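You operate a simulated robot arm through the tools that you are given. There is no shell and no other tool. Be economical: measure what you need, move in short steps, check, and stop when the job is done.

Carry out the task below with a simulated two-armed robot. There is one attempt and no reset: what you move stays moved.

TASK
Put one of the white plugs from the top of the green belt in the green tray. Take the black block from the shelf of the fixed bench and leave it on the top of the green belt. Pick up the orange cup with one hand, pass it to the other hand and put it on the shelf under the press bench. Fetch the grey square flange from the top of the wheeled table and set it on the shelf under the chute. Put the grey heat sink on the long bench away on the top of the beige bench. Push the left bench drawer shut. Put three of the grey pucks from the top of the steel bench on the upper shelf of the steel rack. Take the grey rag from the top of the beige bench and put it on the middle of the steel bench. Open the bin lid. Any order will do. Set down upright: orange cup.

It is judged by the outcome, as a careful person would: the job done as asked, and still so three seconds after it is handed in. It fails if anything else is knocked over, pushed out of place, dropped, spilled or broken. A push-on lid holds only when it is set on centred and level and pressed home; a screw cap is set on level and turned clockwise until tight.

THE ROBOT
Two 7-joint arms with two-finger parallel grippers on one trunk, on a base that drives. Base frame: it is fixed to the floor where the robot stands at the start and does not move with it; the origin is under the middle of the robot, x ahead of it, y to its left, z up; the surface under the hand at the start is at about z = 950. Readings come in mm, degrees, newtons and seconds.
The left shoulder is at the start at [70, 177, 1170], the right one opposite. With the tool pointing down near the work surface each hand reaches from about 300 to 740 mm from the robot's upright axis, wherever it stands, measured 20 degrees to its own side. Places, roughly: bin lid [-2100, 6100, 1000]; black block (8x5x3 cm) [600, -3900, 600]; green tray (15x23 cm) [1800, -3180, 820]; grey heat sink (7x5x3 cm) [3300, 6600, 900]; grey puck (6x6x4 cm) [-2100, 4500, 900]; grey rag (7x10x4 cm) [-4400, 6200, 800]; grey square flange (7x7x4 cm) [700, -2100, 1000]; left bench drawer [-2000, 4900, 800]; middle of the steel bench (24x20 cm) [-2140, 5380, 900]; orange cup (8x8x13 cm) [900, -4200, 1000]; shelf under the chute [800, -1800, 400]; shelf under the press bench [1800, -2200, 300]; top of the beige bench [-4300, 5700, 800]; top of the green belt [800, 700, 1000]; upper shelf of the steel rack [-2300, 8600, 1100]; white plug (3x3x3 cm) [500, 700, 1000]. Payload 3.43 kg a hand.
The TCP of each hand is the grasp point between the finger pads, 30 mm short of the fingertips. In the tool frame z runs along the fingers and y along their closing line. Largest opening 94 mm; finger width 28, thickness 10; the body of the gripper, 50 by 96 mm, starts 55 mm behind the TCP.
Orientation is told as [roll, pitch, yaw] about the base's x, y, z axes, in that order, counted from this pose: with the fingers straight down and closing along the base's y, the tool's x points along the base's -x, its y along +y and its z along -z.

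THE INTERFACE
- The arms move only by the tool step_arm. It takes "left_plan", "right_plan" or both (then of equal length, played together; a hand with none holds still); each is a list of rows, each a list of 7 numbers: the opening, from 0 (shut) to 1 (fully open), then the shift along the tool's x, y, z in mm, then the turn, a rotation vector about the tool's x, y, z in degrees. In form: [[hand, dx, dy, dz, rx, ry, rz], ...]. A call has 1 to 10 rows; each row shifts and turns the commanded pose from where the row before left it, along the tool's axes as they then stand. Rows are played at 5 a second. More than 50 mm and 8.6 degrees between two rows, or a gripper value outside its range, and nothing of the call is played. Where a pose cannot be reached the arm comes as near as it can. A force on the tool above 40 N (or 10 N above the force at the start of the call, whichever is more), or a blocked arm, ends the call early, and 0.2 s more pass. Each finger travels about 153 mm/s and halts on what it meets, pressing with about 28 N; the grip force reading is that of the motor and also rises with nothing between the fingers. The clock runs only during rows and for 0.2 s after the last one: add rows that do not move to give the fingers time. The reply holds the time, the measured pose of the TCP, the force on the tool along the base axes, the opening and the grip force, in the units named above and with some noise, with the torque about the TCP (base axes, N m) and any sound that the robot's microphone picked up, and new pictures: "show" is both (left out), scene, wrist or none (wrist: the cameras of the hands that moved).
- Cameras (640 x 400 px; columns grow to the right, rows downward): "scene" is now at [116, 53.4, 1477.7]; the picture's right is [0.62, -0.79, 0.00], its down [-0.53, -0.42, -0.74] and it looks along [0.58, 0.46, -0.67] (base axes); focal length 285 px, centre (320, 200). "left" rides on the left gripper at [76, -14, -102] in its tool frame; the picture's right is [0.18, 0.98, 0.00], its down [-0.75, 0.14, -0.64] and it looks along [-0.63, 0.12, 0.77] (tool axes); focal length 243 px, centre (320, 200). "right" rides on the right gripper at [76, 14, -103] in its tool frame; the picture's right is [-0.18, 0.98, 0.00], its down [-0.75, -0.14, -0.64] and it looks along [-0.63, -0.12, 0.77] (tool axes); focal length 243 px, centre (320, 200). There is no depth. A picture from a camera that has moved, and an enlarged one, comes with that camera's place and axes in the base frame and with its lens.
- lift_body(by): slides the trunk up (or, below 0, down) by that many mm; the arms and the scene camera ride with it, the base frame stays. It gives what a move gives, with no picture.
- base_move(legs): drives the robot by 1 to 6 legs, each [ahead, turn to the left] in mm and degrees, along the robot's own axes; the way and the turn of a leg run together, so that a leg with both is an arc; at most 1500 mm and 180 degrees a leg. The arms and the cameras ride along, it lands a little off, and it stops where it bumps. It gives what a move gives, and a new picture of the scene camera.
- head_to(pan, tilt): turns the head with the scene camera to pan (to the left, within 86 degrees either way) and tilt (down, from -29 to 69), counted from straight ahead of the robot. It gives what a move gives, and a new picture of the scene camera.
- zoom(camera, box): a new picture of the part [left, top, right, bottom] of that camera's present view, enlarged. The clock stands still meanwhile.
- finish_job(): hands the job in; it is judged then, once.

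Go step by step. Nothing tells you exact positions but the pictures and the camera data: compare them with the known pose of the tool, close in by small moves and look again before you grip or let go. The budget is 535 turns and 360 pictures, counting those below and the enlarged ones. Unless the task says otherwise, let go and move clear before handing in.

The tools are called after "Call:" as a command line: name --argument value ..., lists and objects as JSON in quotes. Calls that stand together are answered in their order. step_arm: Moves the arms, as the interface text tells. Its arguments: {"type":"object","properties":{"left_plan":{"type":"array","items":{"type":"array","items":{"type":"number"}}},"right_plan":{"type":"array","items":{"type":"array","items":{"type":"number"}}},"show":{"type":"string","enum":["both","scene","wrist","none"]}},"required":[]} The other tools are called the same way: lift_body (by) slides the trunk up or down; base_move (legs) drives the base; head_to (pan, tilt) turns the head that bears the scene camera; zoom (camera, box) takes an enlarged picture of a part of a camera's view; finish_job () hands the job in.

At the start:

```text
clock: 0.0
left_tcp_pos: [319.2, 493.4, 1173.1]
left_tool_rot: [0.0, 0.1, -0.1]
left_contact_force: [-0.4, -0.1, -0.1]
left_torque: [-0.02, 0.0, 0.0]
left_width: 93.8
left_grip_force: 0.0
right_tcp_pos: [420.3, 54.3, 1133.1]
right_tool_rot: [0.0, 0.0, 0.0]
right_contact_force: [0.0, -0.7, 0.9]
right_torque: [-0.03, 0.01, -0.01]
right_width: 94.0
right_grip_force: 0.0
trunk travel left (down, up): [-750.0, 90.0]
robot x, y, heading: [3.4, 1.9, 0.1]
head pan, tilt: [38.2, 42.1]
```

scene: 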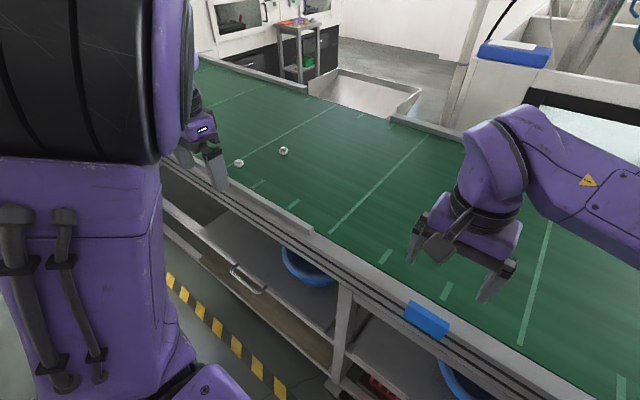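
right: 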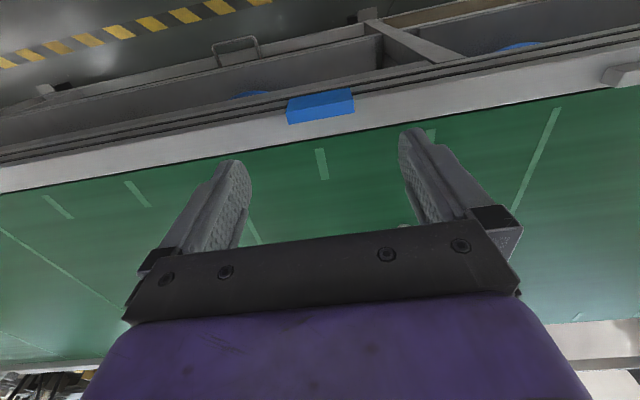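
left: 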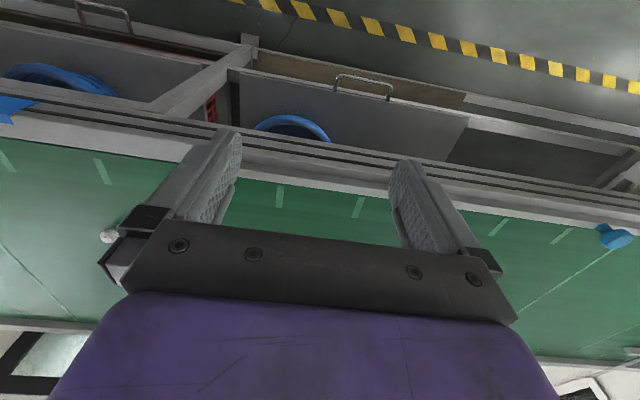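

I see the belt ahead, with two white plugs to the front left at about [540,713] and [676,650], beyond present reach. I look around first to see where I can drive.

Call:
head_to --pan 80 --tilt 15

Call:
head_to --pan 0 --tilt 30

Call:
head_to --pan -80 --tilt 15

```text
clock: 1.1
left_tcp_pos: [318.0, 492.1, 1171.5]
left_tool_rot: [0.1, -0.1, -0.1]
left_contact_force: [0.6, 0.7, -0.1]
left_torque: [0.0, 0.02, 0.0]
left_width: 93.9
left_grip_force: 0.0
right_tcp_pos: [420.3, 54.2, 1131.6]
right_tool_rot: [-0.1, 0.1, 0.0]
right_contact_force: [-0.7, 0.5, -0.7]
right_torque: [-0.04, -0.02, 0.02]
right_width: 93.6
right_grip_force: 0.1
trunk travel left (down, up): [-750.0, 90.0]
robot x, y, heading: [0.2, 2.7, 0.3]
head pan, tilt: [80.0, 15.0]
camera scene: at [66.7, 93.7, 1520.3], right [0.98, -0.17, 0.0], down [-0.05, -0.26, -0.97], along [0.17, 0.95, -0.26], focal length 285 px, centre (320, 200)
```

scene: 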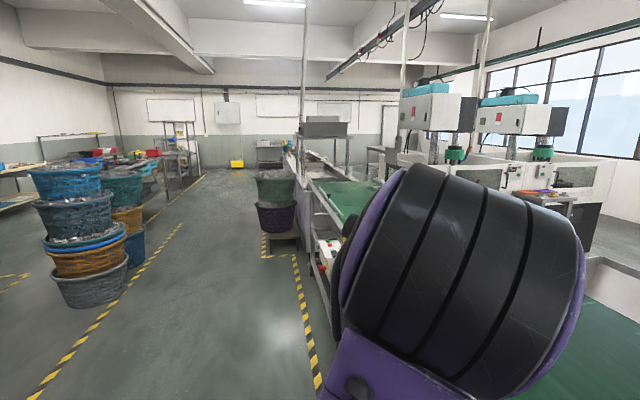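

```text
clock: 2.6
left_tcp_pos: [319.5, 493.0, 1171.7]
left_tool_rot: [0.1, 0.0, -0.1]
left_contact_force: [0.8, -0.3, -0.2]
left_torque: [-0.02, 0.01, 0.01]
left_width: 94.0
left_grip_force: 0.1
right_tcp_pos: [419.4, 53.3, 1133.7]
right_tool_rot: [0.0, 0.0, 0.0]
right_contact_force: [-0.4, 0.3, -0.3]
right_torque: [0.02, 0.0, 0.0]
right_width: 93.9
right_grip_force: 0.0
trunk travel left (down, up): [-750.0, 90.0]
robot x, y, heading: [2.8, -1.8, -0.0]
head pan, tilt: [0.0, 30.0]
camera scene: at [140.8, 1.8, 1496.2], right [0.0, -1.0, 0.0], down [-0.5, 0.0, -0.87], along [0.87, 0.0, -0.5], focal length 285 px, centre (320, 200)
```

scene: 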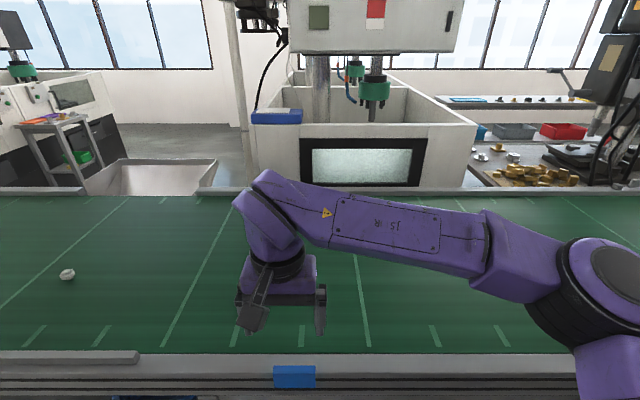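

```text
clock: 4.2
left_tcp_pos: [319.2, 492.4, 1172.6]
left_tool_rot: [0.1, 0.0, -0.2]
left_contact_force: [-0.4, -1.1, 0.2]
left_torque: [-0.02, 0.0, -0.01]
left_width: 93.9
left_grip_force: 0.0
right_tcp_pos: [419.2, 54.3, 1132.1]
right_tool_rot: [0.1, 0.0, 0.0]
right_contact_force: [0.7, 0.4, 0.4]
right_torque: [0.03, 0.01, 0.01]
right_width: 94.0
right_grip_force: 0.1
trunk travel left (down, up): [-750.0, 90.0]
robot x, y, heading: [-2.7, -0.2, -0.1]
head pan, tilt: [-80.0, 15.0]
camera scene: at [66.7, -90.3, 1520.4], right [-0.98, -0.17, 0.0], down [-0.05, 0.25, -0.97], along [0.17, -0.95, -0.26], focal length 285 px, centre (320, 200)
```

scene: 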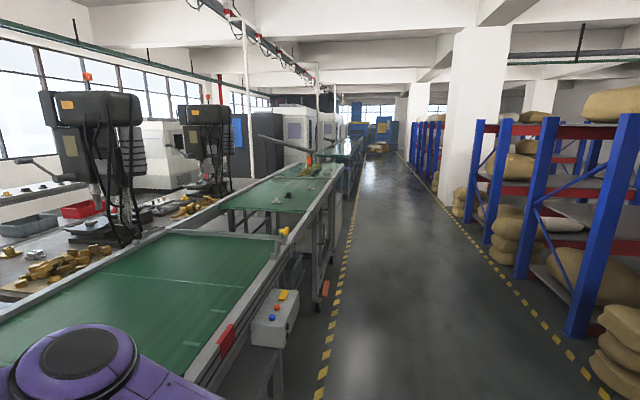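

The aisle is free along the belt. I drive north 500 mm and face the belt again so that the left hand can reach the near plug.

Call:
base_move --legs '[[0, 90], [500, 0], [0, -90]]'

Call:
head_to --pan 20 --tilt 50

```text
clock: 14.7
left_tcp_pos: [344.4, 983.1, 1172.0]
left_tool_rot: [0.0, -0.1, -1.4]
left_contact_force: [0.3, 0.7, -0.4]
left_torque: [0.0, 0.0, 0.01]
left_width: 94.1
left_grip_force: 0.0
right_tcp_pos: [435.0, 541.8, 1132.6]
right_tool_rot: [0.0, 0.0, -1.5]
right_contact_force: [0.2, -0.1, 0.3]
right_torque: [0.0, 0.0, -0.01]
right_width: 94.3
right_grip_force: 0.1
trunk travel left (down, up): [-750.0, 90.0]
robot x, y, heading: [13.8, 500.1, -1.5]
head pan, tilt: [-80.0, 15.0]
camera scene: at [77.9, 407.1, 1520.4], right [-0.99, -0.15, 0.0], down [-0.04, 0.26, -0.97], along [0.14, -0.96, -0.26], focal length 285 px, centre (320, 200)
```

scene: 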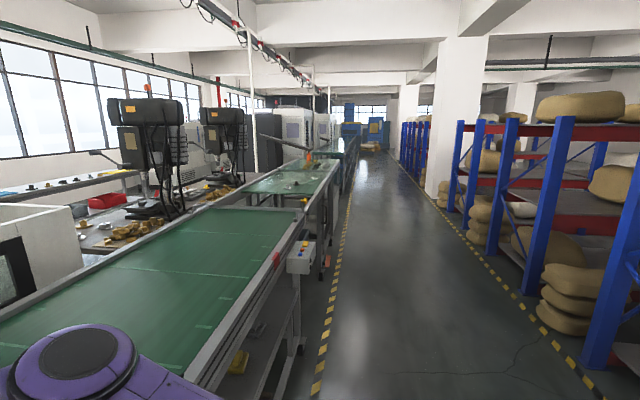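

```text
clock: 16.4
left_tcp_pos: [345.4, 983.2, 1172.3]
left_tool_rot: [0.0, -0.1, -1.4]
left_contact_force: [-0.4, 0.4, 0.1]
left_torque: [0.03, -0.02, 0.0]
left_width: 94.1
left_grip_force: 0.0
right_tcp_pos: [435.0, 542.4, 1132.3]
right_tool_rot: [0.0, 0.1, -1.6]
right_contact_force: [0.6, -0.1, -0.6]
right_torque: [0.03, -0.01, 0.0]
right_width: 94.0
right_grip_force: 0.1
trunk travel left (down, up): [-750.0, 90.0]
robot x, y, heading: [16.5, 500.7, -1.4]
head pan, tilt: [20.0, 50.0]
camera scene: at [137.1, 523.8, 1466.7], right [0.32, -0.95, 0.0], down [-0.73, -0.24, -0.64], along [0.61, 0.2, -0.77], focal length 285 px, centre (320, 200)
```

scene: 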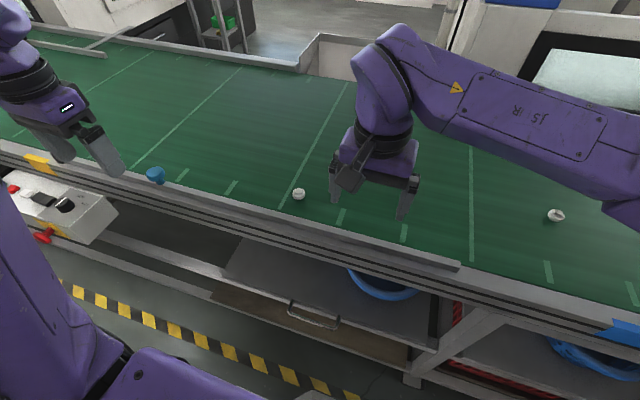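

The near plug is at about [539,708,960]. I bring the left hand over it, at z about 1050.

Call:
step_arm --left_plan '[[0.7, -25, -33.8, 15, 0, 0, 0], [0.7, -25, -33.8, 15, 0, 0, 0], [0.7, -25, -33.8, 15, 0, 0, 0], [0.7, -25, -33.8, 15, 0, 0, 0], [0.7, -25, -33.8, 15, 0, 0, 0], [0.7, -25, -33.8, 15, 0, 0, 0], [0.7, -25, -33.8, 15, 0, 0, 0], [0.7, -25, -33.8, 15, 0, 0, 0], [0.7, 0, 0, 0, 0, 0, 0]]'

```text
clock: 18.4
left_tcp_pos: [538.1, 709.2, 1051.8]
left_tool_rot: [0.0, -0.1, -1.5]
left_contact_force: [-0.3, -0.3, 0.4]
left_torque: [0.03, -0.02, -0.03]
left_width: 65.7
left_grip_force: 0.1
right_tcp_pos: [434.5, 542.3, 1132.3]
right_tool_rot: [0.0, 0.0, -1.4]
right_contact_force: [0.0, 0.7, 0.2]
right_torque: [-0.03, -0.05, -0.04]
right_width: 94.0
right_grip_force: 0.0
trunk travel left (down, up): [-750.0, 90.0]
robot x, y, heading: [11.9, 495.9, -1.9]
head pan, tilt: [20.0, 50.0]
camera scene: at [136.0, 524.4, 1466.7], right [0.32, -0.95, 0.0], down [-0.73, -0.24, -0.64], along [0.61, 0.2, -0.77], focal length 285 px, centre (320, 200)
camera left: at [461.5, 694.8, 1154.8], right [-0.16, 0.99, 0.0], down [0.76, 0.12, 0.64], along [0.64, 0.1, -0.77], focal length 243 px, centre (320, 200)
```

scene: 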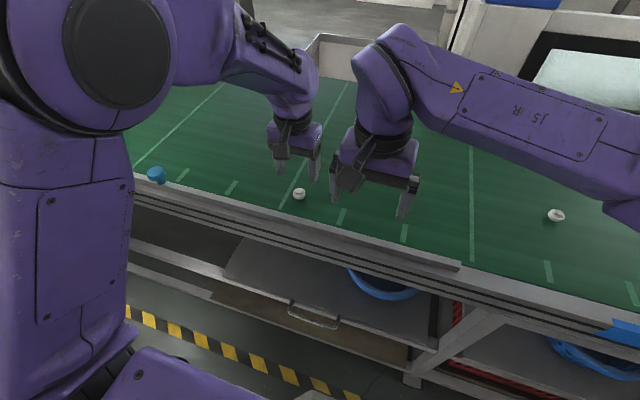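
left: 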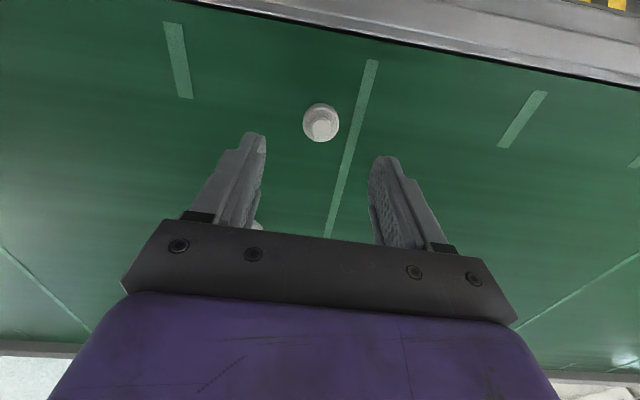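

The plug is centred under the fingers. I lower, grip and lift.

Call:
step_arm --left_plan '[[0.7, 0, -1, 34, 0, 0, 0], [0.7, 0, 0, 33, 0, 0, 0], [0.0, 0, 0, 0, 0, 0, 0], [0.0, 0, 0, 0, 0, 0, 0], [0.0, 0, 0, 0, 0, 0, 0], [0.0, 0, 0, -35, 0, 0, 0], [0.0, 0, 0, -45, 0, 0, 0]]' --show "wrist"

```text
clock: 20.0
left_tcp_pos: [537.7, 708.2, 1066.8]
left_tool_rot: [0.1, 0.0, -1.6]
left_contact_force: [-0.1, 0.9, -0.1]
left_torque: [0.02, 0.02, 0.01]
left_width: 26.6
left_grip_force: 27.9
right_tcp_pos: [433.9, 541.8, 1133.0]
right_tool_rot: [0.0, 0.0, -1.5]
right_contact_force: [-0.6, -0.2, -0.1]
right_torque: [0.01, 0.0, -0.01]
right_width: 93.9
right_grip_force: 0.1
trunk travel left (down, up): [-750.0, 90.0]
robot x, y, heading: [14.1, 498.5, -1.4]
head pan, tilt: [20.0, 50.0]
camera left: at [461.3, 693.9, 1168.8], right [-0.16, 0.99, 0.0], down [0.76, 0.12, 0.64], along [0.64, 0.1, -0.77], focal length 243 px, centre (320, 200)
```

left: 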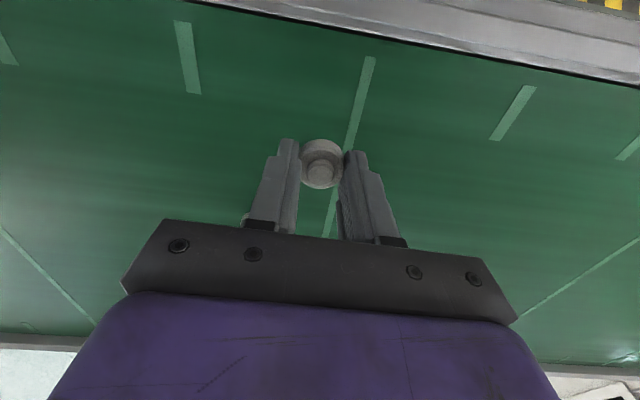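

The plug is held. I tuck the left hand back, then drive south down the aisle.

Call:
step_arm --left_plan '[[0.0, 40, 10, -25, 0, 0, 0], [0.0, 40, 10, -25, 0, 0, 0], [0.0, 40, 10, -25, 0, 0, 0], [0.0, 40, 10, -25, 0, 0, 0], [0.0, 0, 0, 0, 0, 0, 0]]' --right_plan '[[0.5, 20, -30, 0, 0, 0, 0], [0.5, 20, -30, 0, 0, 0, 0], [0.5, 20, -30, 0, 0, 0, 0], [0.5, 20, -30, 0, 0, 0, 0], [0.5, 0, 0, 0, 0, 0, 0]]' --show "none"

Call:
base_move --legs '[[0, -105], [1300, 0], [0, 16.5], [700, 0]]'

Call:
head_to --pan 40 --tilt 25

```text
clock: 21.2
left_tcp_pos: [380.9, 749.5, 1165.6]
left_tool_rot: [0.2, -0.2, -1.4]
left_contact_force: [0.5, -0.5, 0.8]
left_torque: [0.03, 0.03, -0.05]
left_width: 26.8
left_grip_force: 27.9
left hand out of reach, approached as far as the arm can: row 2
right_tcp_pos: [352.9, 420.5, 1132.5]
right_tool_rot: [0.1, 0.1, -1.4]
right_contact_force: [0.2, -0.6, -0.2]
right_torque: [0.04, -0.03, 0.01]
right_width: 47.0
right_grip_force: 0.1
trunk travel left (down, up): [-750.0, 90.0]
robot x, y, heading: [13.8, 498.4, -1.6]
head pan, tilt: [20.0, 50.0]
```

```text
clock: 36.6
left_tcp_pos: [-92.1, -1815.4, 1166.2]
left_tool_rot: [0.0, -0.2, -90.1]
left_contact_force: [-1.0, 0.2, -0.4]
left_torque: [0.03, 0.01, 0.01]
left_width: 26.8
left_grip_force: 27.7
right_tcp_pos: [-419.5, -1795.2, 1132.4]
right_tool_rot: [0.0, -0.1, -90.1]
right_contact_force: [0.0, 0.2, -0.3]
right_torque: [0.01, -0.02, -0.03]
right_width: 47.1
right_grip_force: 0.0
trunk travel left (down, up): [-750.0, 90.0]
robot x, y, heading: [-357.3, -1456.7, -89.8]
head pan, tilt: [20.0, 50.0]
camera scene: at [-327.0, -1576.3, 1466.7], right [-0.94, -0.34, 0.0], down [-0.26, 0.72, -0.64], along [0.22, -0.6, -0.77], focal length 285 px, centre (320, 200)
```

scene: 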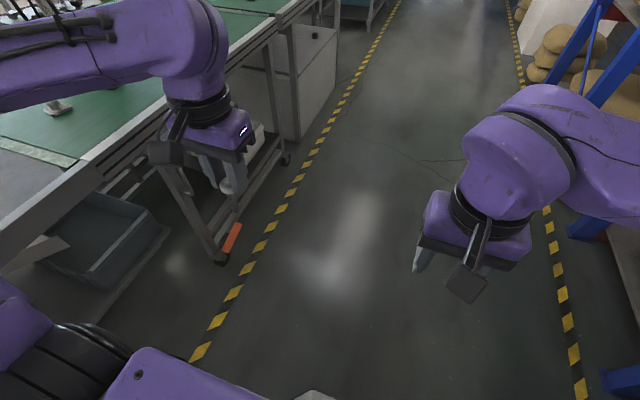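

```text
clock: 37.5
left_tcp_pos: [-93.8, -1814.1, 1166.6]
left_tool_rot: [-0.1, 0.0, -90.1]
left_contact_force: [0.4, -0.1, 0.8]
left_torque: [0.01, 0.01, 0.02]
left_width: 26.2
left_grip_force: 28.5
right_tcp_pos: [-421.3, -1794.4, 1132.1]
right_tool_rot: [0.0, 0.0, -90.0]
right_contact_force: [1.4, -0.4, 0.5]
right_torque: [-0.01, 0.02, -0.02]
right_width: 47.1
right_grip_force: 0.0
trunk travel left (down, up): [-750.0, 90.0]
robot x, y, heading: [-355.1, -1458.3, -90.2]
head pan, tilt: [40.0, 25.0]
camera scene: at [-294.2, -1575.0, 1504.1], right [-0.77, -0.64, 0.0], down [-0.27, 0.32, -0.91], along [0.58, -0.7, -0.42], focal length 285 px, centre (320, 200)
```

scene: 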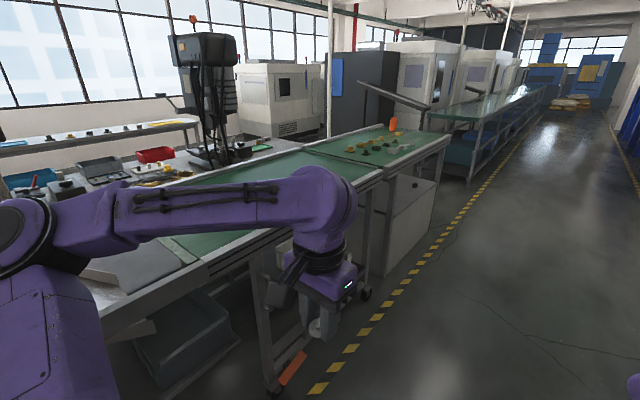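

I see the chute, the wheeled table and beyond it a bench with the orange cup; the press bench stands behind them. I zoom to find a way to the far side.

Call:
zoom --camera "scene" --box '[140, 60, 560, 300]'

Call:
head_to --pan 80 --tilt 25

```text
1.52 times, centred on (350, 180) of scene
camera zoom: at [-294.2, -1575.0, 1504.1], right [-0.77, -0.64, 0.0], down [-0.27, 0.32, -0.91], along [0.58, -0.7, -0.42], focal length 434 px, centre (274, 230)
```

zoom: 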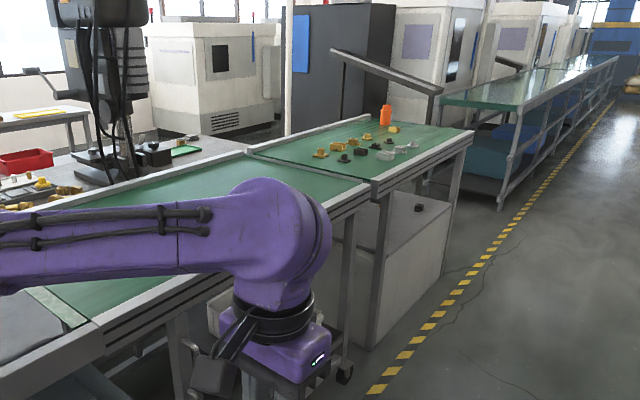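

```text
clock: 38.5
left_tcp_pos: [-93.5, -1814.9, 1166.5]
left_tool_rot: [0.0, -0.1, -90.1]
left_contact_force: [0.4, 0.3, -0.8]
left_torque: [-0.03, 0.02, -0.01]
left_width: 26.9
left_grip_force: 28.1
right_tcp_pos: [-419.8, -1795.4, 1131.5]
right_tool_rot: [0.0, 0.0, -90.0]
right_contact_force: [0.2, 0.0, -0.1]
right_torque: [0.03, -0.01, 0.02]
right_width: 46.9
right_grip_force: 0.1
trunk travel left (down, up): [-750.0, 90.0]
robot x, y, heading: [-351.3, -1455.9, -90.2]
head pan, tilt: [80.0, 25.0]
camera scene: at [-262.5, -1520.7, 1504.1], right [-0.18, -0.98, 0.0], down [-0.42, 0.07, -0.91], along [0.89, -0.16, -0.42], focal length 285 px, centre (320, 200)
```

scene: 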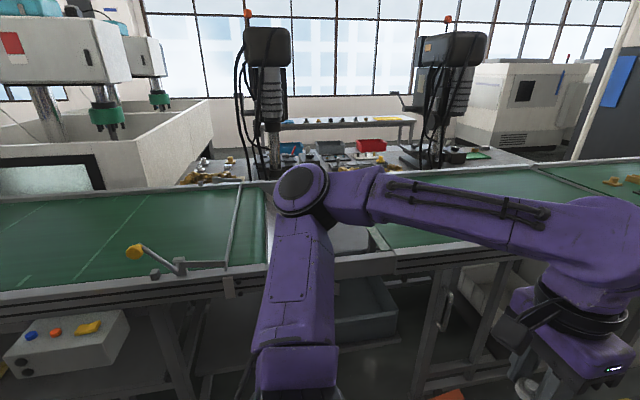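

The flange stands at about [681,-2032] on the wheeled table. I drive to face that table so that the right hand can take it.

Call:
base_move --legs '[[0, 45], [560, 0], [0, 45]]'

Call:
head_to --pan -10 --tilt 50

```text
clock: 45.9
left_tcp_pos: [400.4, -1599.9, 1166.1]
left_tool_rot: [0.2, -0.1, -0.5]
left_contact_force: [0.2, 0.3, -0.2]
left_torque: [0.0, 0.0, 0.0]
left_width: 26.5
left_grip_force: 28.3
right_tcp_pos: [378.1, -1926.4, 1132.2]
right_tool_rot: [0.0, -0.1, -0.5]
right_contact_force: [0.0, -0.5, -0.9]
right_torque: [0.01, 0.03, 0.01]
right_width: 47.1
right_grip_force: 0.0
trunk travel left (down, up): [-750.0, 90.0]
robot x, y, heading: [40.5, -1858.1, -0.6]
head pan, tilt: [80.0, 25.0]
camera scene: at [105.7, -1765.1, 1504.2], right [0.98, -0.18, 0.0], down [-0.08, -0.42, -0.91], along [0.17, 0.89, -0.42], focal length 285 px, centre (320, 200)
```

scene: 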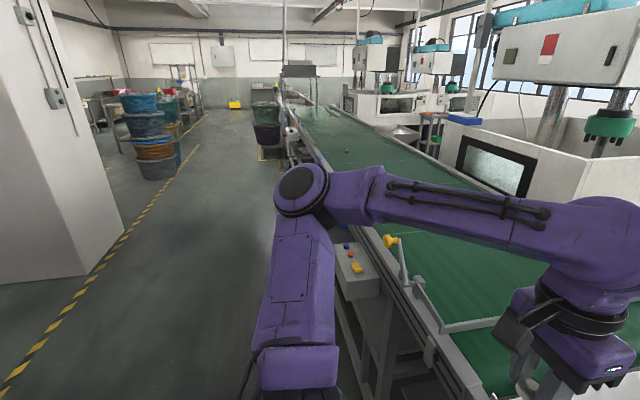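

```text
clock: 47.5
left_tcp_pos: [400.8, -1600.0, 1166.0]
left_tool_rot: [0.1, -0.2, -0.6]
left_contact_force: [-0.7, -0.8, -0.3]
left_torque: [0.0, -0.02, -0.03]
left_width: 26.6
left_grip_force: 28.1
right_tcp_pos: [377.6, -1926.9, 1132.7]
right_tool_rot: [0.0, 0.0, -0.4]
right_contact_force: [-0.4, 0.0, -0.8]
right_torque: [-0.03, -0.02, 0.01]
right_width: 46.9
right_grip_force: 0.1
trunk travel left (down, up): [-750.0, 90.0]
robot x, y, heading: [39.5, -1854.9, -0.6]
head pan, tilt: [-10.0, 50.0]
camera scene: at [164.5, -1869.5, 1466.7], right [-0.18, -0.98, 0.0], down [-0.75, 0.14, -0.64], along [0.63, -0.12, -0.77], focal length 285 px, centre (320, 200)
```

scene: 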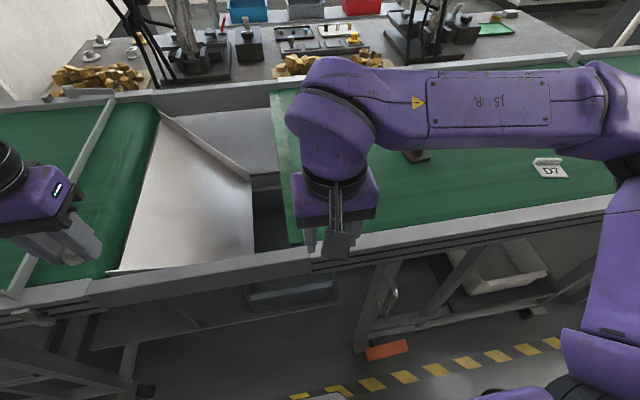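

Something stands at about [675,-2220], half hidden behind the right arm. I bring the right hand out over the table to look with its own camera.

Call:
step_arm --right_plan '[[1, -40, -35, 0, 0, 0, 0], [1, -40, -35, 0, 0, 0, 0], [1, -40, -35, 0, 0, 0, 0], [1, -40, -35, 0, 0, 0, 0], [1, -20, -35, 0, 0, 0, 0], [1, 0, 0, 0, 0, 0, 0]]'

```text
refused: row 1 steps farther than a row can; nothing moved
```

Call:
step_arm --right_plan '[[1, -35, -32, 0, 0, 0, 0], [1, -35, -32, 0, 0, 0, 0], [1, -35, -32, 0, 0, 0, 0], [1, -35, -32, 0, 0, 0, 0], [1, -30, -32, 0, 0, 0, 0], [1, 0, 0, 0, 0, 0, 0]]'

```text
clock: 48.9
left_tcp_pos: [400.7, -1600.0, 1166.1]
left_tool_rot: [0.0, -0.1, -0.6]
left_contact_force: [-1.1, 0.2, 1.0]
left_torque: [0.02, -0.01, -0.01]
left_width: 26.4
left_grip_force: 27.9
right_tcp_pos: [545.7, -2089.1, 1132.0]
right_tool_rot: [-0.1, -0.1, -0.6]
right_contact_force: [-0.2, -0.2, -0.7]
right_torque: [0.0, 0.01, 0.02]
right_width: 94.1
right_grip_force: 0.1
trunk travel left (down, up): [-750.0, 90.0]
robot x, y, heading: [35.5, -1854.6, -0.9]
head pan, tilt: [-10.0, 50.0]
camera scene: at [163.7, -1868.5, 1466.7], right [-0.18, -0.98, 0.0], down [-0.75, 0.14, -0.64], along [0.63, -0.12, -0.77], focal length 285 px, centre (320, 200)
camera right: at [470.4, -2074.4, 1233.5], right [0.19, 0.98, 0.0], down [0.75, -0.15, 0.64], along [0.63, -0.12, -0.77], focal length 243 px, centre (320, 200)
```

scene: 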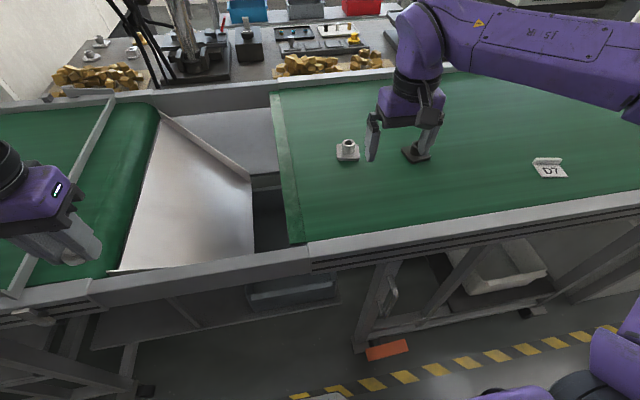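
right: 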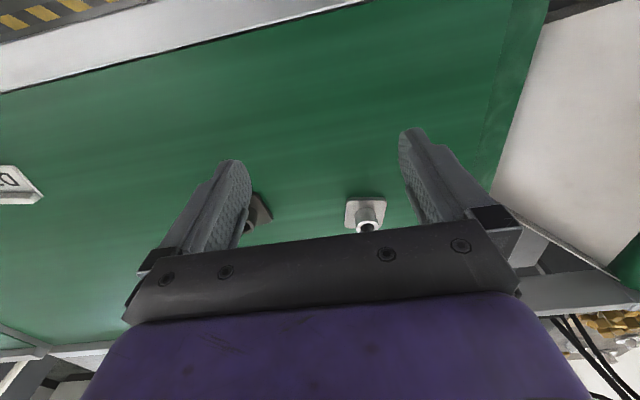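

The grey square flange is at about [735,-2052], the dark one to its right is not wanted. I tilt the right hand 40 degrees forward (which will help under the chute) and move short of the hub.

Call:
step_arm --right_plan '[[0.6, 0, 0, 0, 0, -8, 0], [0.6, 0, 0, 0, 0, -8, 0], [0.6, 0, 0, 0, 0, -8, 0], [0.6, 0, 0, 0, 0, -8, 0], [0.6, 0, 0, 0, 0, -8, 0], [0.6, -14, 9.5, 38, 0, 0, 0], [0.6, -14, 9.5, 38, 0, 0, 0], [0.6, -14, 9.5, 38, 0, 0, 0], [0.6, -14, 9.5, 38, 0, 0, 0], [0.6, 0, 0, 0, 0, 0, 0]]'

```text
clock: 51.1
left_tcp_pos: [399.5, -1599.3, 1167.4]
left_tool_rot: [0.1, -0.1, -0.6]
left_contact_force: [0.4, 0.0, 0.7]
left_torque: [0.03, -0.02, 0.02]
left_width: 26.4
left_grip_force: 28.0
right_tcp_pos: [686.0, -2051.2, 1050.5]
right_tool_rot: [0.1, -40.1, -0.6]
right_contact_force: [-0.2, -0.5, -0.3]
right_torque: [-0.02, -0.02, -0.01]
right_width: 56.5
right_grip_force: 0.0
trunk travel left (down, up): [-750.0, 90.0]
robot x, y, heading: [36.7, -1856.2, -0.8]
head pan, tilt: [-10.0, 50.0]
camera scene: at [163.1, -1870.1, 1466.8], right [-0.18, -0.98, 0.0], down [-0.75, 0.14, -0.64], along [0.63, -0.12, -0.77], focal length 285 px, centre (320, 200)
camera right: at [562.9, -2037.2, 1080.0], right [0.15, 0.98, 0.12], down [0.16, -0.14, 0.98], along [0.98, -0.13, -0.18], focal length 243 px, centre (320, 200)
```

scene: 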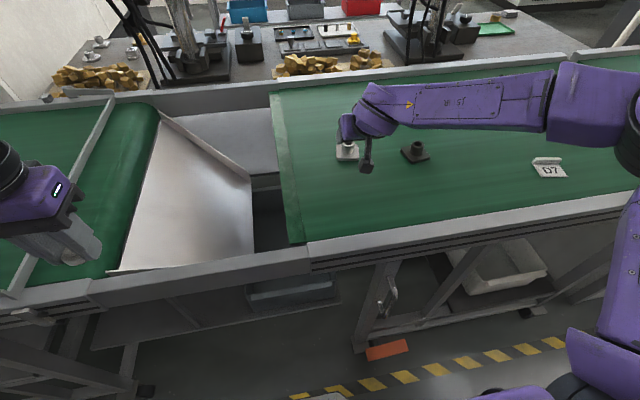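
right: 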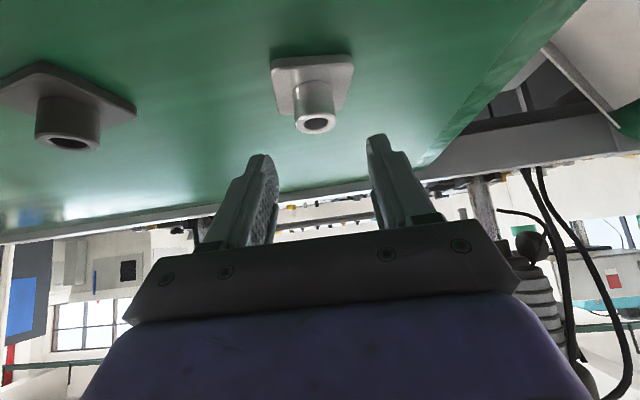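

The flange's hub is at about [728,-2054], top z 990. I close in on the hub and grip it.

Call:
step_arm --right_plan '[[0.6, 3.8, -1.1, 20, 0, 0, 0], [0.6, 3.8, -1.1, 20, 0, 0, 0], [0.6, 3.8, -1.1, 18.5, 0, 0, 0], [0.6, 0, 0, 0, 0, 0, 0]]' --show "wrist"

```text
clock: 52.1
left_tcp_pos: [401.1, -1599.0, 1165.0]
left_tool_rot: [0.1, -0.2, -0.6]
left_contact_force: [-0.1, -1.1, -0.6]
left_torque: [-0.03, 0.04, 0.0]
left_width: 26.6
left_grip_force: 27.6
right_tcp_pos: [715.5, -2053.9, 999.7]
right_tool_rot: [0.0, -40.0, -0.6]
right_contact_force: [-0.7, 0.3, 0.5]
right_torque: [0.03, 0.0, -0.01]
right_width: 56.3
right_grip_force: 0.1
trunk travel left (down, up): [-750.0, 90.0]
robot x, y, heading: [40.0, -1859.6, -0.7]
head pan, tilt: [-10.0, 50.0]
camera right: at [592.4, -2039.5, 1027.8], right [0.15, 0.98, 0.12], down [0.16, -0.14, 0.98], along [0.98, -0.13, -0.18], focal length 243 px, centre (320, 200)
```

right: 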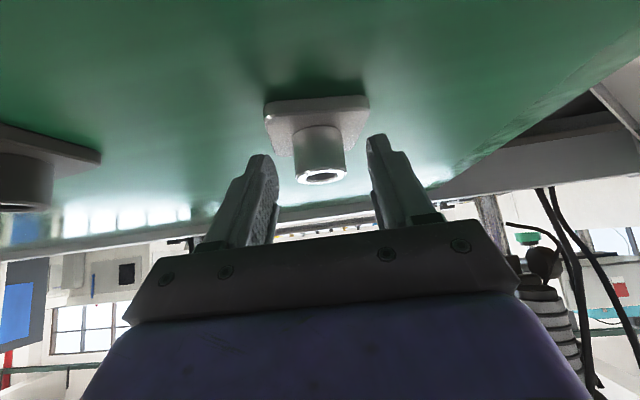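

The hub lies between the fingers. I grip and lift.

Call:
step_arm --right_plan '[[0.0, 0, 0, 0, 0, 0, 0], [0.0, 0, 0, 0, 0, 0, 0], [0.0, 0, 0, 0, 0, 0, 0], [0.0, -16, 0, -19, 0, 0, 0], [0.0, -16, 0, -19, 0, 0, 0], [0, 0, 0, 0, 0, 0, 0]]' --show "wrist"

```text
clock: 53.5
left_tcp_pos: [401.8, -1599.8, 1165.8]
left_tool_rot: [0.1, -0.1, -0.6]
left_contact_force: [0.1, -0.1, -0.4]
left_torque: [-0.01, -0.03, -0.02]
left_width: 26.7
left_grip_force: 28.0
right_tcp_pos: [716.8, -2054.9, 1048.5]
right_tool_rot: [0.1, -39.9, -0.5]
right_contact_force: [0.6, -0.5, -0.6]
right_torque: [0.01, 0.05, -0.05]
right_width: 32.9
right_grip_force: 28.4
trunk travel left (down, up): [-750.0, 90.0]
robot x, y, heading: [36.3, -1857.2, -0.7]
head pan, tilt: [-10.0, 50.0]
camera right: at [593.6, -2039.7, 1077.6], right [0.15, 0.98, 0.12], down [0.16, -0.14, 0.98], along [0.97, -0.13, -0.18], focal length 243 px, centre (320, 200)
```

right: 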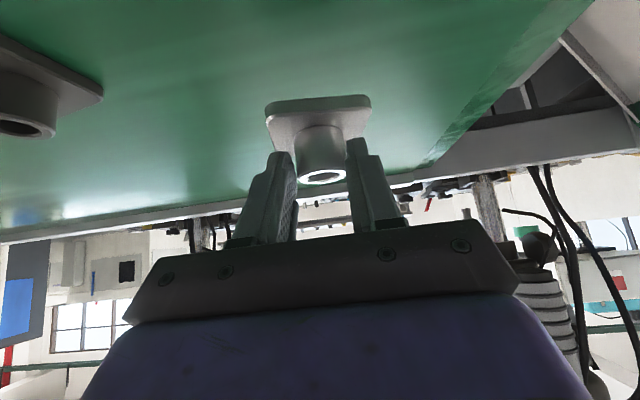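

The flange is held level. I draw the hand back over the aisle side, back off and shift north so that the right hand faces the chute's shelf.

Call:
step_arm --right_plan '[[0.0, 25, 0, -35, 0, 0, 0], [0.0, 38, 0, -31, 0, 0, 0], [0.0, 38, 0, -31, 0, 0, 0], [0.0, 38, 0, -31, 0, 0, 0], [0.0, 38, 0, -31, 0, 0, 0], [0.0, 38, 0, -31, 0, 0, 0], [0.0, 38, 0, -31, 0, 0, 0], [0, 0, 0, 0, 0, 0, 0]]' --show "none"

Call:
base_move --legs '[[-350, 0], [0, 90], [330, 0], [0, -90]]'

Call:
lift_body --by -450

Call:
head_to --pan 0 --tilt 25

```text
clock: 55.3
left_tcp_pos: [399.5, -1600.6, 1165.7]
left_tool_rot: [0.1, -0.2, -0.6]
left_contact_force: [-0.3, -0.1, -1.2]
left_torque: [-0.02, -0.02, -0.04]
left_width: 26.4
left_grip_force: 27.4
right_tcp_pos: [465.0, -2030.8, 1069.7]
right_tool_rot: [0.2, -39.9, -0.6]
right_contact_force: [0.3, 0.6, -1.4]
right_torque: [0.04, 0.01, 0.01]
right_width: 32.8
right_grip_force: 28.1
right hand out of reach, approached as far as the arm can: row 6, 7
trunk travel left (down, up): [-750.0, 90.0]
robot x, y, heading: [40.5, -1857.2, -0.8]
head pan, tilt: [-10.0, 50.0]
```

```text
clock: 67.0
left_tcp_pos: [48.5, -1260.4, 1165.4]
left_tool_rot: [0.0, -0.2, -0.2]
left_contact_force: [0.7, 0.5, -0.7]
left_torque: [0.02, 0.0, 0.02]
left_width: 26.5
left_grip_force: 27.9
right_tcp_pos: [118.6, -1690.0, 1069.1]
right_tool_rot: [0.0, -39.9, -0.1]
right_contact_force: [0.1, 0.1, -0.4]
right_torque: [0.0, 0.04, -0.04]
right_width: 33.0
right_grip_force: 28.3
trunk travel left (down, up): [-750.0, 90.0]
robot x, y, heading: [-309.0, -1520.2, -0.2]
head pan, tilt: [-10.0, 50.0]
camera scene: at [-184.7, -1532.3, 1466.6], right [-0.17, -0.98, 0.0], down [-0.75, 0.13, -0.64], along [0.63, -0.11, -0.77], focal length 285 px, centre (320, 200)
```

scene: 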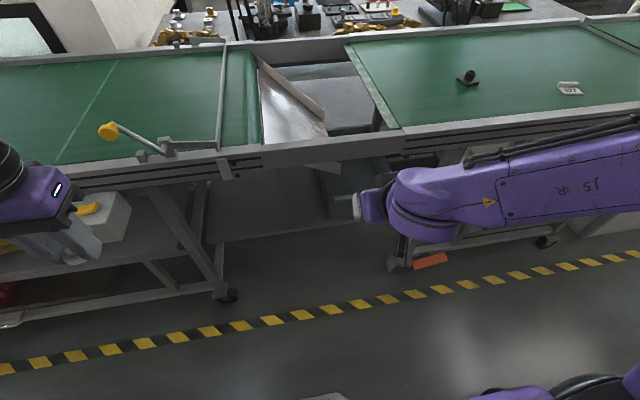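

```text
refused: -450 is not a number from -400 to 400
```

```text
clock: 67.9
left_tcp_pos: [49.0, -1260.2, 1165.0]
left_tool_rot: [0.0, -0.1, -0.2]
left_contact_force: [-0.2, -0.5, 0.1]
left_torque: [0.01, -0.03, 0.02]
left_width: 26.7
left_grip_force: 27.8
right_tcp_pos: [118.1, -1691.3, 1068.5]
right_tool_rot: [0.1, -39.9, -0.1]
right_contact_force: [0.0, 0.0, -1.8]
right_torque: [-0.02, 0.06, -0.04]
right_width: 33.2
right_grip_force: 28.3
trunk travel left (down, up): [-750.0, 90.0]
robot x, y, heading: [-307.0, -1519.0, -0.4]
head pan, tilt: [0.0, 25.0]
camera scene: at [-168.4, -1518.9, 1504.0], right [0.0, -1.0, 0.0], down [-0.42, 0.0, -0.91], along [0.91, 0.0, -0.42], focal length 285 px, centre (320, 200)
```

scene: 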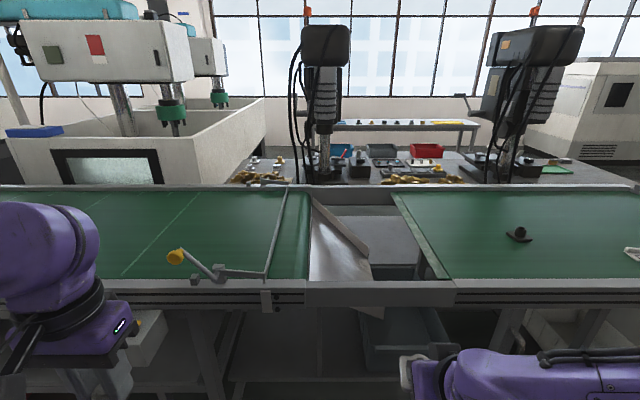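

I lower the trunk to look at the shelf under the chute.

Call:
lift_body --by -400

Call:
lift_body --by -100

Call:
head_to --pan -5 --tilt 25

```text
clock: 71.8
left_tcp_pos: [48.0, -1259.3, 766.6]
left_tool_rot: [0.0, -0.1, -0.2]
left_contact_force: [-0.6, 0.9, -0.6]
left_torque: [-0.01, 0.0, -0.04]
left_width: 26.9
left_grip_force: 27.9
right_tcp_pos: [118.0, -1690.1, 670.1]
right_tool_rot: [0.0, -39.9, -0.1]
right_contact_force: [-0.1, -0.9, -0.6]
right_torque: [0.01, 0.05, -0.02]
right_width: 32.9
right_grip_force: 28.4
trunk travel left (down, up): [-350.0, 490.0]
robot x, y, heading: [-310.6, -1520.3, -0.2]
head pan, tilt: [0.0, 25.0]
```

```text
clock: 73.1
left_tcp_pos: [47.3, -1261.2, 665.7]
left_tool_rot: [0.1, -0.2, -0.1]
left_contact_force: [-0.6, -0.1, -0.6]
left_torque: [0.01, 0.01, 0.0]
left_width: 26.9
left_grip_force: 28.2
right_tcp_pos: [118.2, -1690.6, 570.0]
right_tool_rot: [0.0, -39.9, -0.1]
right_contact_force: [-0.8, 0.7, -1.6]
right_torque: [0.0, 0.07, -0.02]
right_width: 32.9
right_grip_force: 28.4
trunk travel left (down, up): [-250.0, 590.0]
robot x, y, heading: [-311.2, -1521.0, -0.2]
head pan, tilt: [0.0, 25.0]
```

```text
clock: 73.8
left_tcp_pos: [48.2, -1260.8, 666.3]
left_tool_rot: [0.0, -0.1, -0.1]
left_contact_force: [0.4, -0.5, -0.1]
left_torque: [-0.01, -0.01, 0.02]
left_width: 26.6
left_grip_force: 27.8
right_tcp_pos: [118.7, -1691.1, 569.0]
right_tool_rot: [-0.1, -39.9, -0.2]
right_contact_force: [-0.1, 0.2, -1.4]
right_torque: [-0.02, 0.07, -0.01]
right_width: 32.9
right_grip_force: 28.1
trunk travel left (down, up): [-250.0, 590.0]
robot x, y, heading: [-311.1, -1519.1, 0.1]
head pan, tilt: [-5.0, 25.0]
camera scene: at [-168.8, -1526.9, 1004.1], right [-0.09, -1.0, 0.0], down [-0.42, 0.04, -0.91], along [0.9, -0.08, -0.42], focal length 285 px, centre (320, 200)
```

scene: 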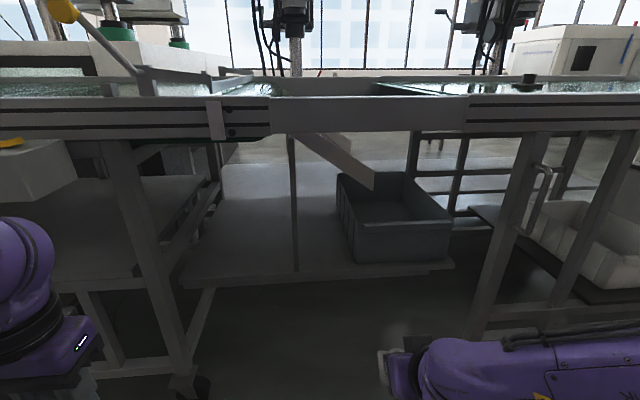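

The shelf's free part lies between a thin post (y about -1530) and the grey bin (y below -1700); its front edge is near x 555. I drive straight in a bit so that the right hand can reach about [660,-1610].

Call:
base_move --legs '[[320, 0]]'

Call:
zoom --camera "right" --box '[0, 0, 640, 400]'

```text
clock: 75.9
left_tcp_pos: [370.3, -1259.4, 665.1]
left_tool_rot: [-0.1, 0.0, 0.0]
left_contact_force: [-0.5, 0.7, -0.1]
left_torque: [-0.02, -0.01, 0.03]
left_width: 26.1
left_grip_force: 28.5
right_tcp_pos: [440.2, -1690.5, 570.5]
right_tool_rot: [0.0, -39.9, 0.0]
right_contact_force: [-0.3, 0.6, -1.3]
right_torque: [-0.03, 0.06, -0.05]
right_width: 33.3
right_grip_force: 28.0
trunk travel left (down, up): [-250.0, 590.0]
robot x, y, heading: [13.3, -1523.3, -0.1]
head pan, tilt: [-5.0, 25.0]
camera scene: at [153.0, -1527.1, 1004.1], right [-0.09, -1.0, 0.0], down [-0.42, 0.04, -0.91], along [0.9, -0.08, -0.42], focal length 285 px, centre (320, 200)
```

scene: 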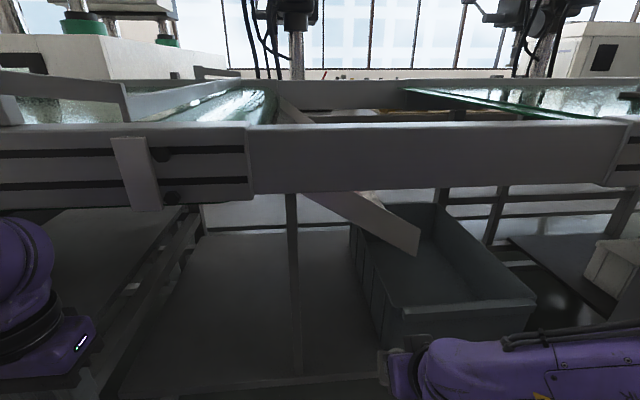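

```text
1.00 times, centred on (320, 200) of right (not enlarged: the box is as wide or as high as the picture)
camera zoom: at [316.9, -1676.9, 598.7], right [0.14, 0.98, 0.12], down [0.17, -0.14, 0.98], along [0.98, -0.12, -0.18], focal length 243 px, centre (320, 200)
```

zoom: 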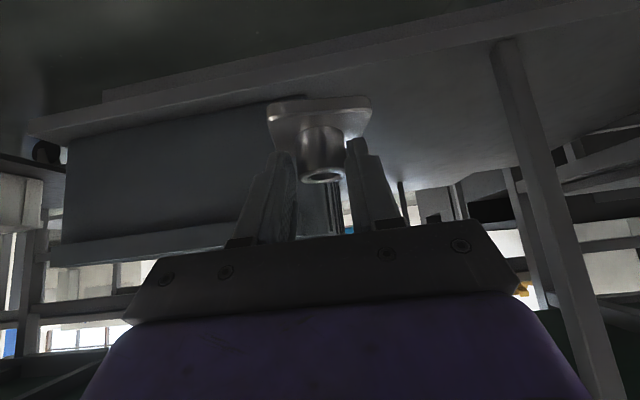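

The shelf lies at z about 430, the post at y -1508, the bin's rim at y -1690. I bring the flange between them at y -1600 and forward to about x 640, still above the shelf.

Call:
step_arm --right_plan '[[0.0, 0, 45, 0, 0, 0, 0], [0.0, 0, 45, 0, 0, 0, 0], [0.0, -21.4, 0, 33.6, 0, 0, 0], [0.0, -21.4, 0, 33.6, 0, 0, 0], [0.0, -21.4, 0, 33.6, 0, 0, 0], [0.0, -21.4, 0, 33.6, 0, 0, 0], [0.0, -21.4, 0, 33.6, 0, 0, 0], [0, 0, 0, 0, 0, 0, 0]]'

```text
clock: 77.7
left_tcp_pos: [369.7, -1260.3, 667.0]
left_tool_rot: [0.1, 0.0, -0.1]
left_contact_force: [-0.7, 0.5, 0.1]
left_torque: [0.0, 0.01, 0.0]
left_width: 26.6
left_grip_force: 27.7
right_tcp_pos: [630.6, -1598.7, 510.8]
right_tool_rot: [-0.1, -39.9, 0.0]
right_contact_force: [-0.1, -0.3, -1.2]
right_torque: [0.01, 0.02, 0.03]
right_width: 33.2
right_grip_force: 27.9
trunk travel left (down, up): [-250.0, 590.0]
robot x, y, heading: [10.1, -1522.3, -0.3]
head pan, tilt: [-5.0, 25.0]
camera scene: at [152.9, -1527.0, 1004.1], right [-0.09, -1.0, 0.0], down [-0.42, 0.04, -0.91], along [0.9, -0.08, -0.42], focal length 285 px, centre (320, 200)
camera right: at [507.0, -1586.0, 538.6], right [0.14, 0.98, 0.12], down [0.17, -0.14, 0.98], along [0.98, -0.12, -0.18], focal length 243 px, centre (320, 200)
```

scene: 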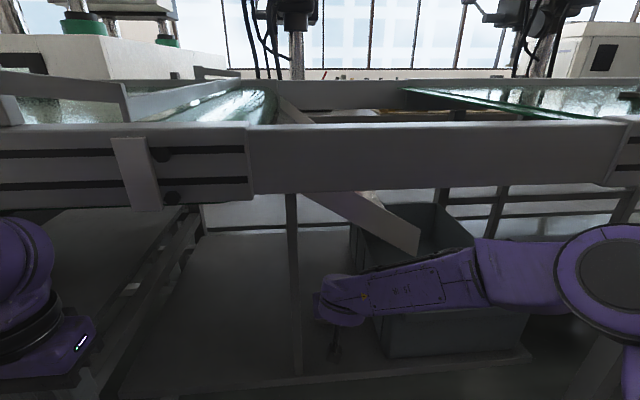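
right: 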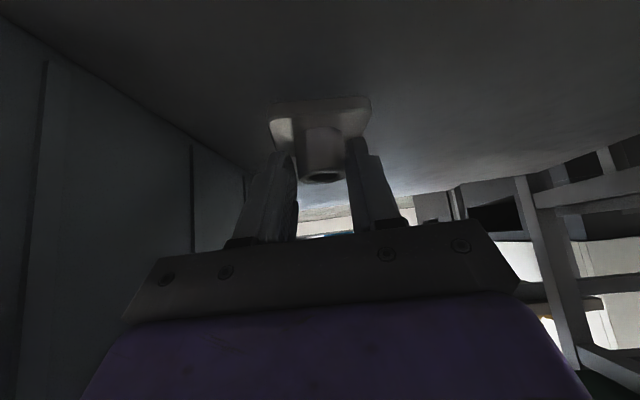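

The flange hangs over the free shelf. I lower in small steps until I feel the shelf.

Call:
step_arm --right_plan '[[0, 6.4, 0, 7.7, 0, 0, 0], [0, 6.4, 0, 7.7, 0, 0, 0], [0, 2.6, 0, 3.1, 0, 0, 0], [0, 0, 0, 0, 0, 0, 0]]' --show "wrist"

```text
clock: 78.7
left_tcp_pos: [367.7, -1261.2, 666.8]
left_tool_rot: [0.0, -0.1, -0.1]
left_contact_force: [-0.1, -0.6, 0.1]
left_torque: [0.02, -0.03, 0.01]
left_width: 26.6
left_grip_force: 27.7
right_tcp_pos: [630.0, -1599.2, 489.1]
right_tool_rot: [0.1, -40.3, 0.1]
right_contact_force: [3.3, -0.2, 18.2]
right_torque: [-0.09, -0.64, 0.02]
right_width: 32.9
right_grip_force: 28.0
trunk travel left (down, up): [-250.0, 590.0]
robot x, y, heading: [11.3, -1521.6, 0.1]
head pan, tilt: [-5.0, 25.0]
camera right: at [506.6, -1586.5, 517.3], right [0.14, 0.98, 0.12], down [0.16, -0.14, 0.98], along [0.98, -0.12, -0.18], focal length 243 px, centre (320, 200)
```

right: 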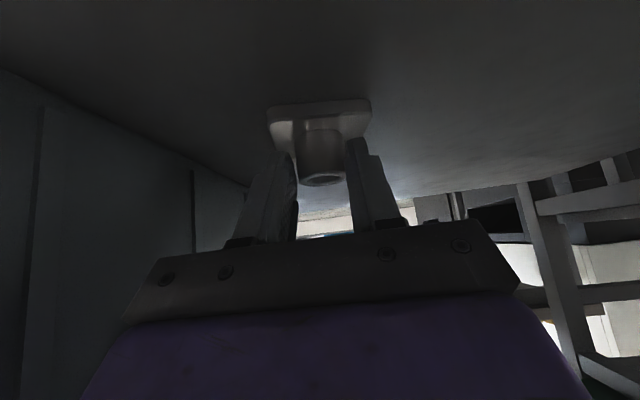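

Contact with the shelf (18 N up). I release, wait, and draw back along the fingers.

Call:
step_arm --right_plan '[[0.4, 0, 0, 0, 0, 0, 0], [0.5, 0, 0, 0, 0, 0, 0], [0.5, 0, 0, 0, 0, 0, 0], [0.5, 0, 0, -25, 0, 0, 0], [0.5, 10, 0, -35, 0, 0, 0], [0.5, 20, 0, -35, 0, 0, 0], [0.5, 20, 0, -35, 0, 0, 0], [0.5, 0, 0, 0, 0, 0, 0]]'

```text
clock: 80.5
left_tcp_pos: [370.3, -1260.2, 665.3]
left_tool_rot: [0.0, 0.0, -0.1]
left_contact_force: [-0.4, 0.1, -1.0]
left_torque: [0.0, -0.03, 0.02]
left_width: 26.5
left_grip_force: 28.4
right_tcp_pos: [508.1, -1600.5, 552.2]
right_tool_rot: [0.0, -40.0, 0.0]
right_contact_force: [0.3, 1.0, -0.7]
right_torque: [0.01, 0.01, 0.03]
right_width: 47.2
right_grip_force: 0.0
trunk travel left (down, up): [-250.0, 590.0]
robot x, y, heading: [6.7, -1519.2, -0.2]
head pan, tilt: [-5.0, 25.0]
camera scene: at [152.6, -1527.0, 1004.1], right [-0.09, -1.0, 0.0], down [-0.42, 0.04, -0.91], along [0.9, -0.08, -0.42], focal length 285 px, centre (320, 200)
camera right: at [384.1, -1586.8, 581.6], right [0.14, 0.98, 0.12], down [0.17, -0.14, 0.98], along [0.98, -0.12, -0.18], focal length 243 px, centre (320, 200)
```

scene: 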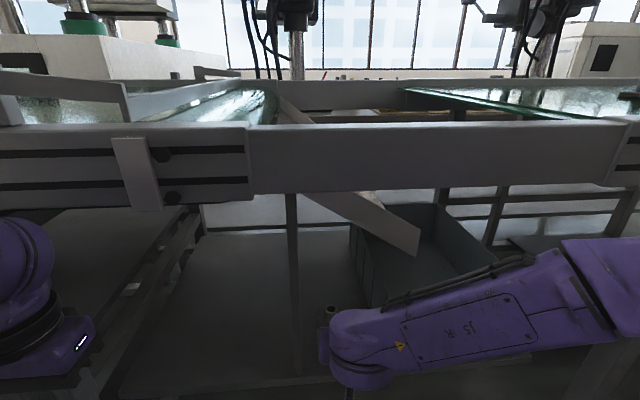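
right: 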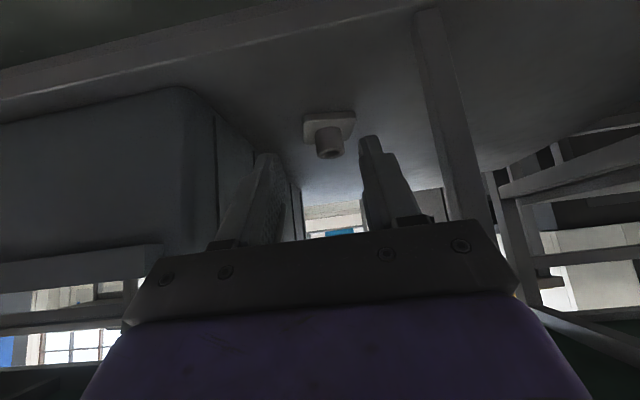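

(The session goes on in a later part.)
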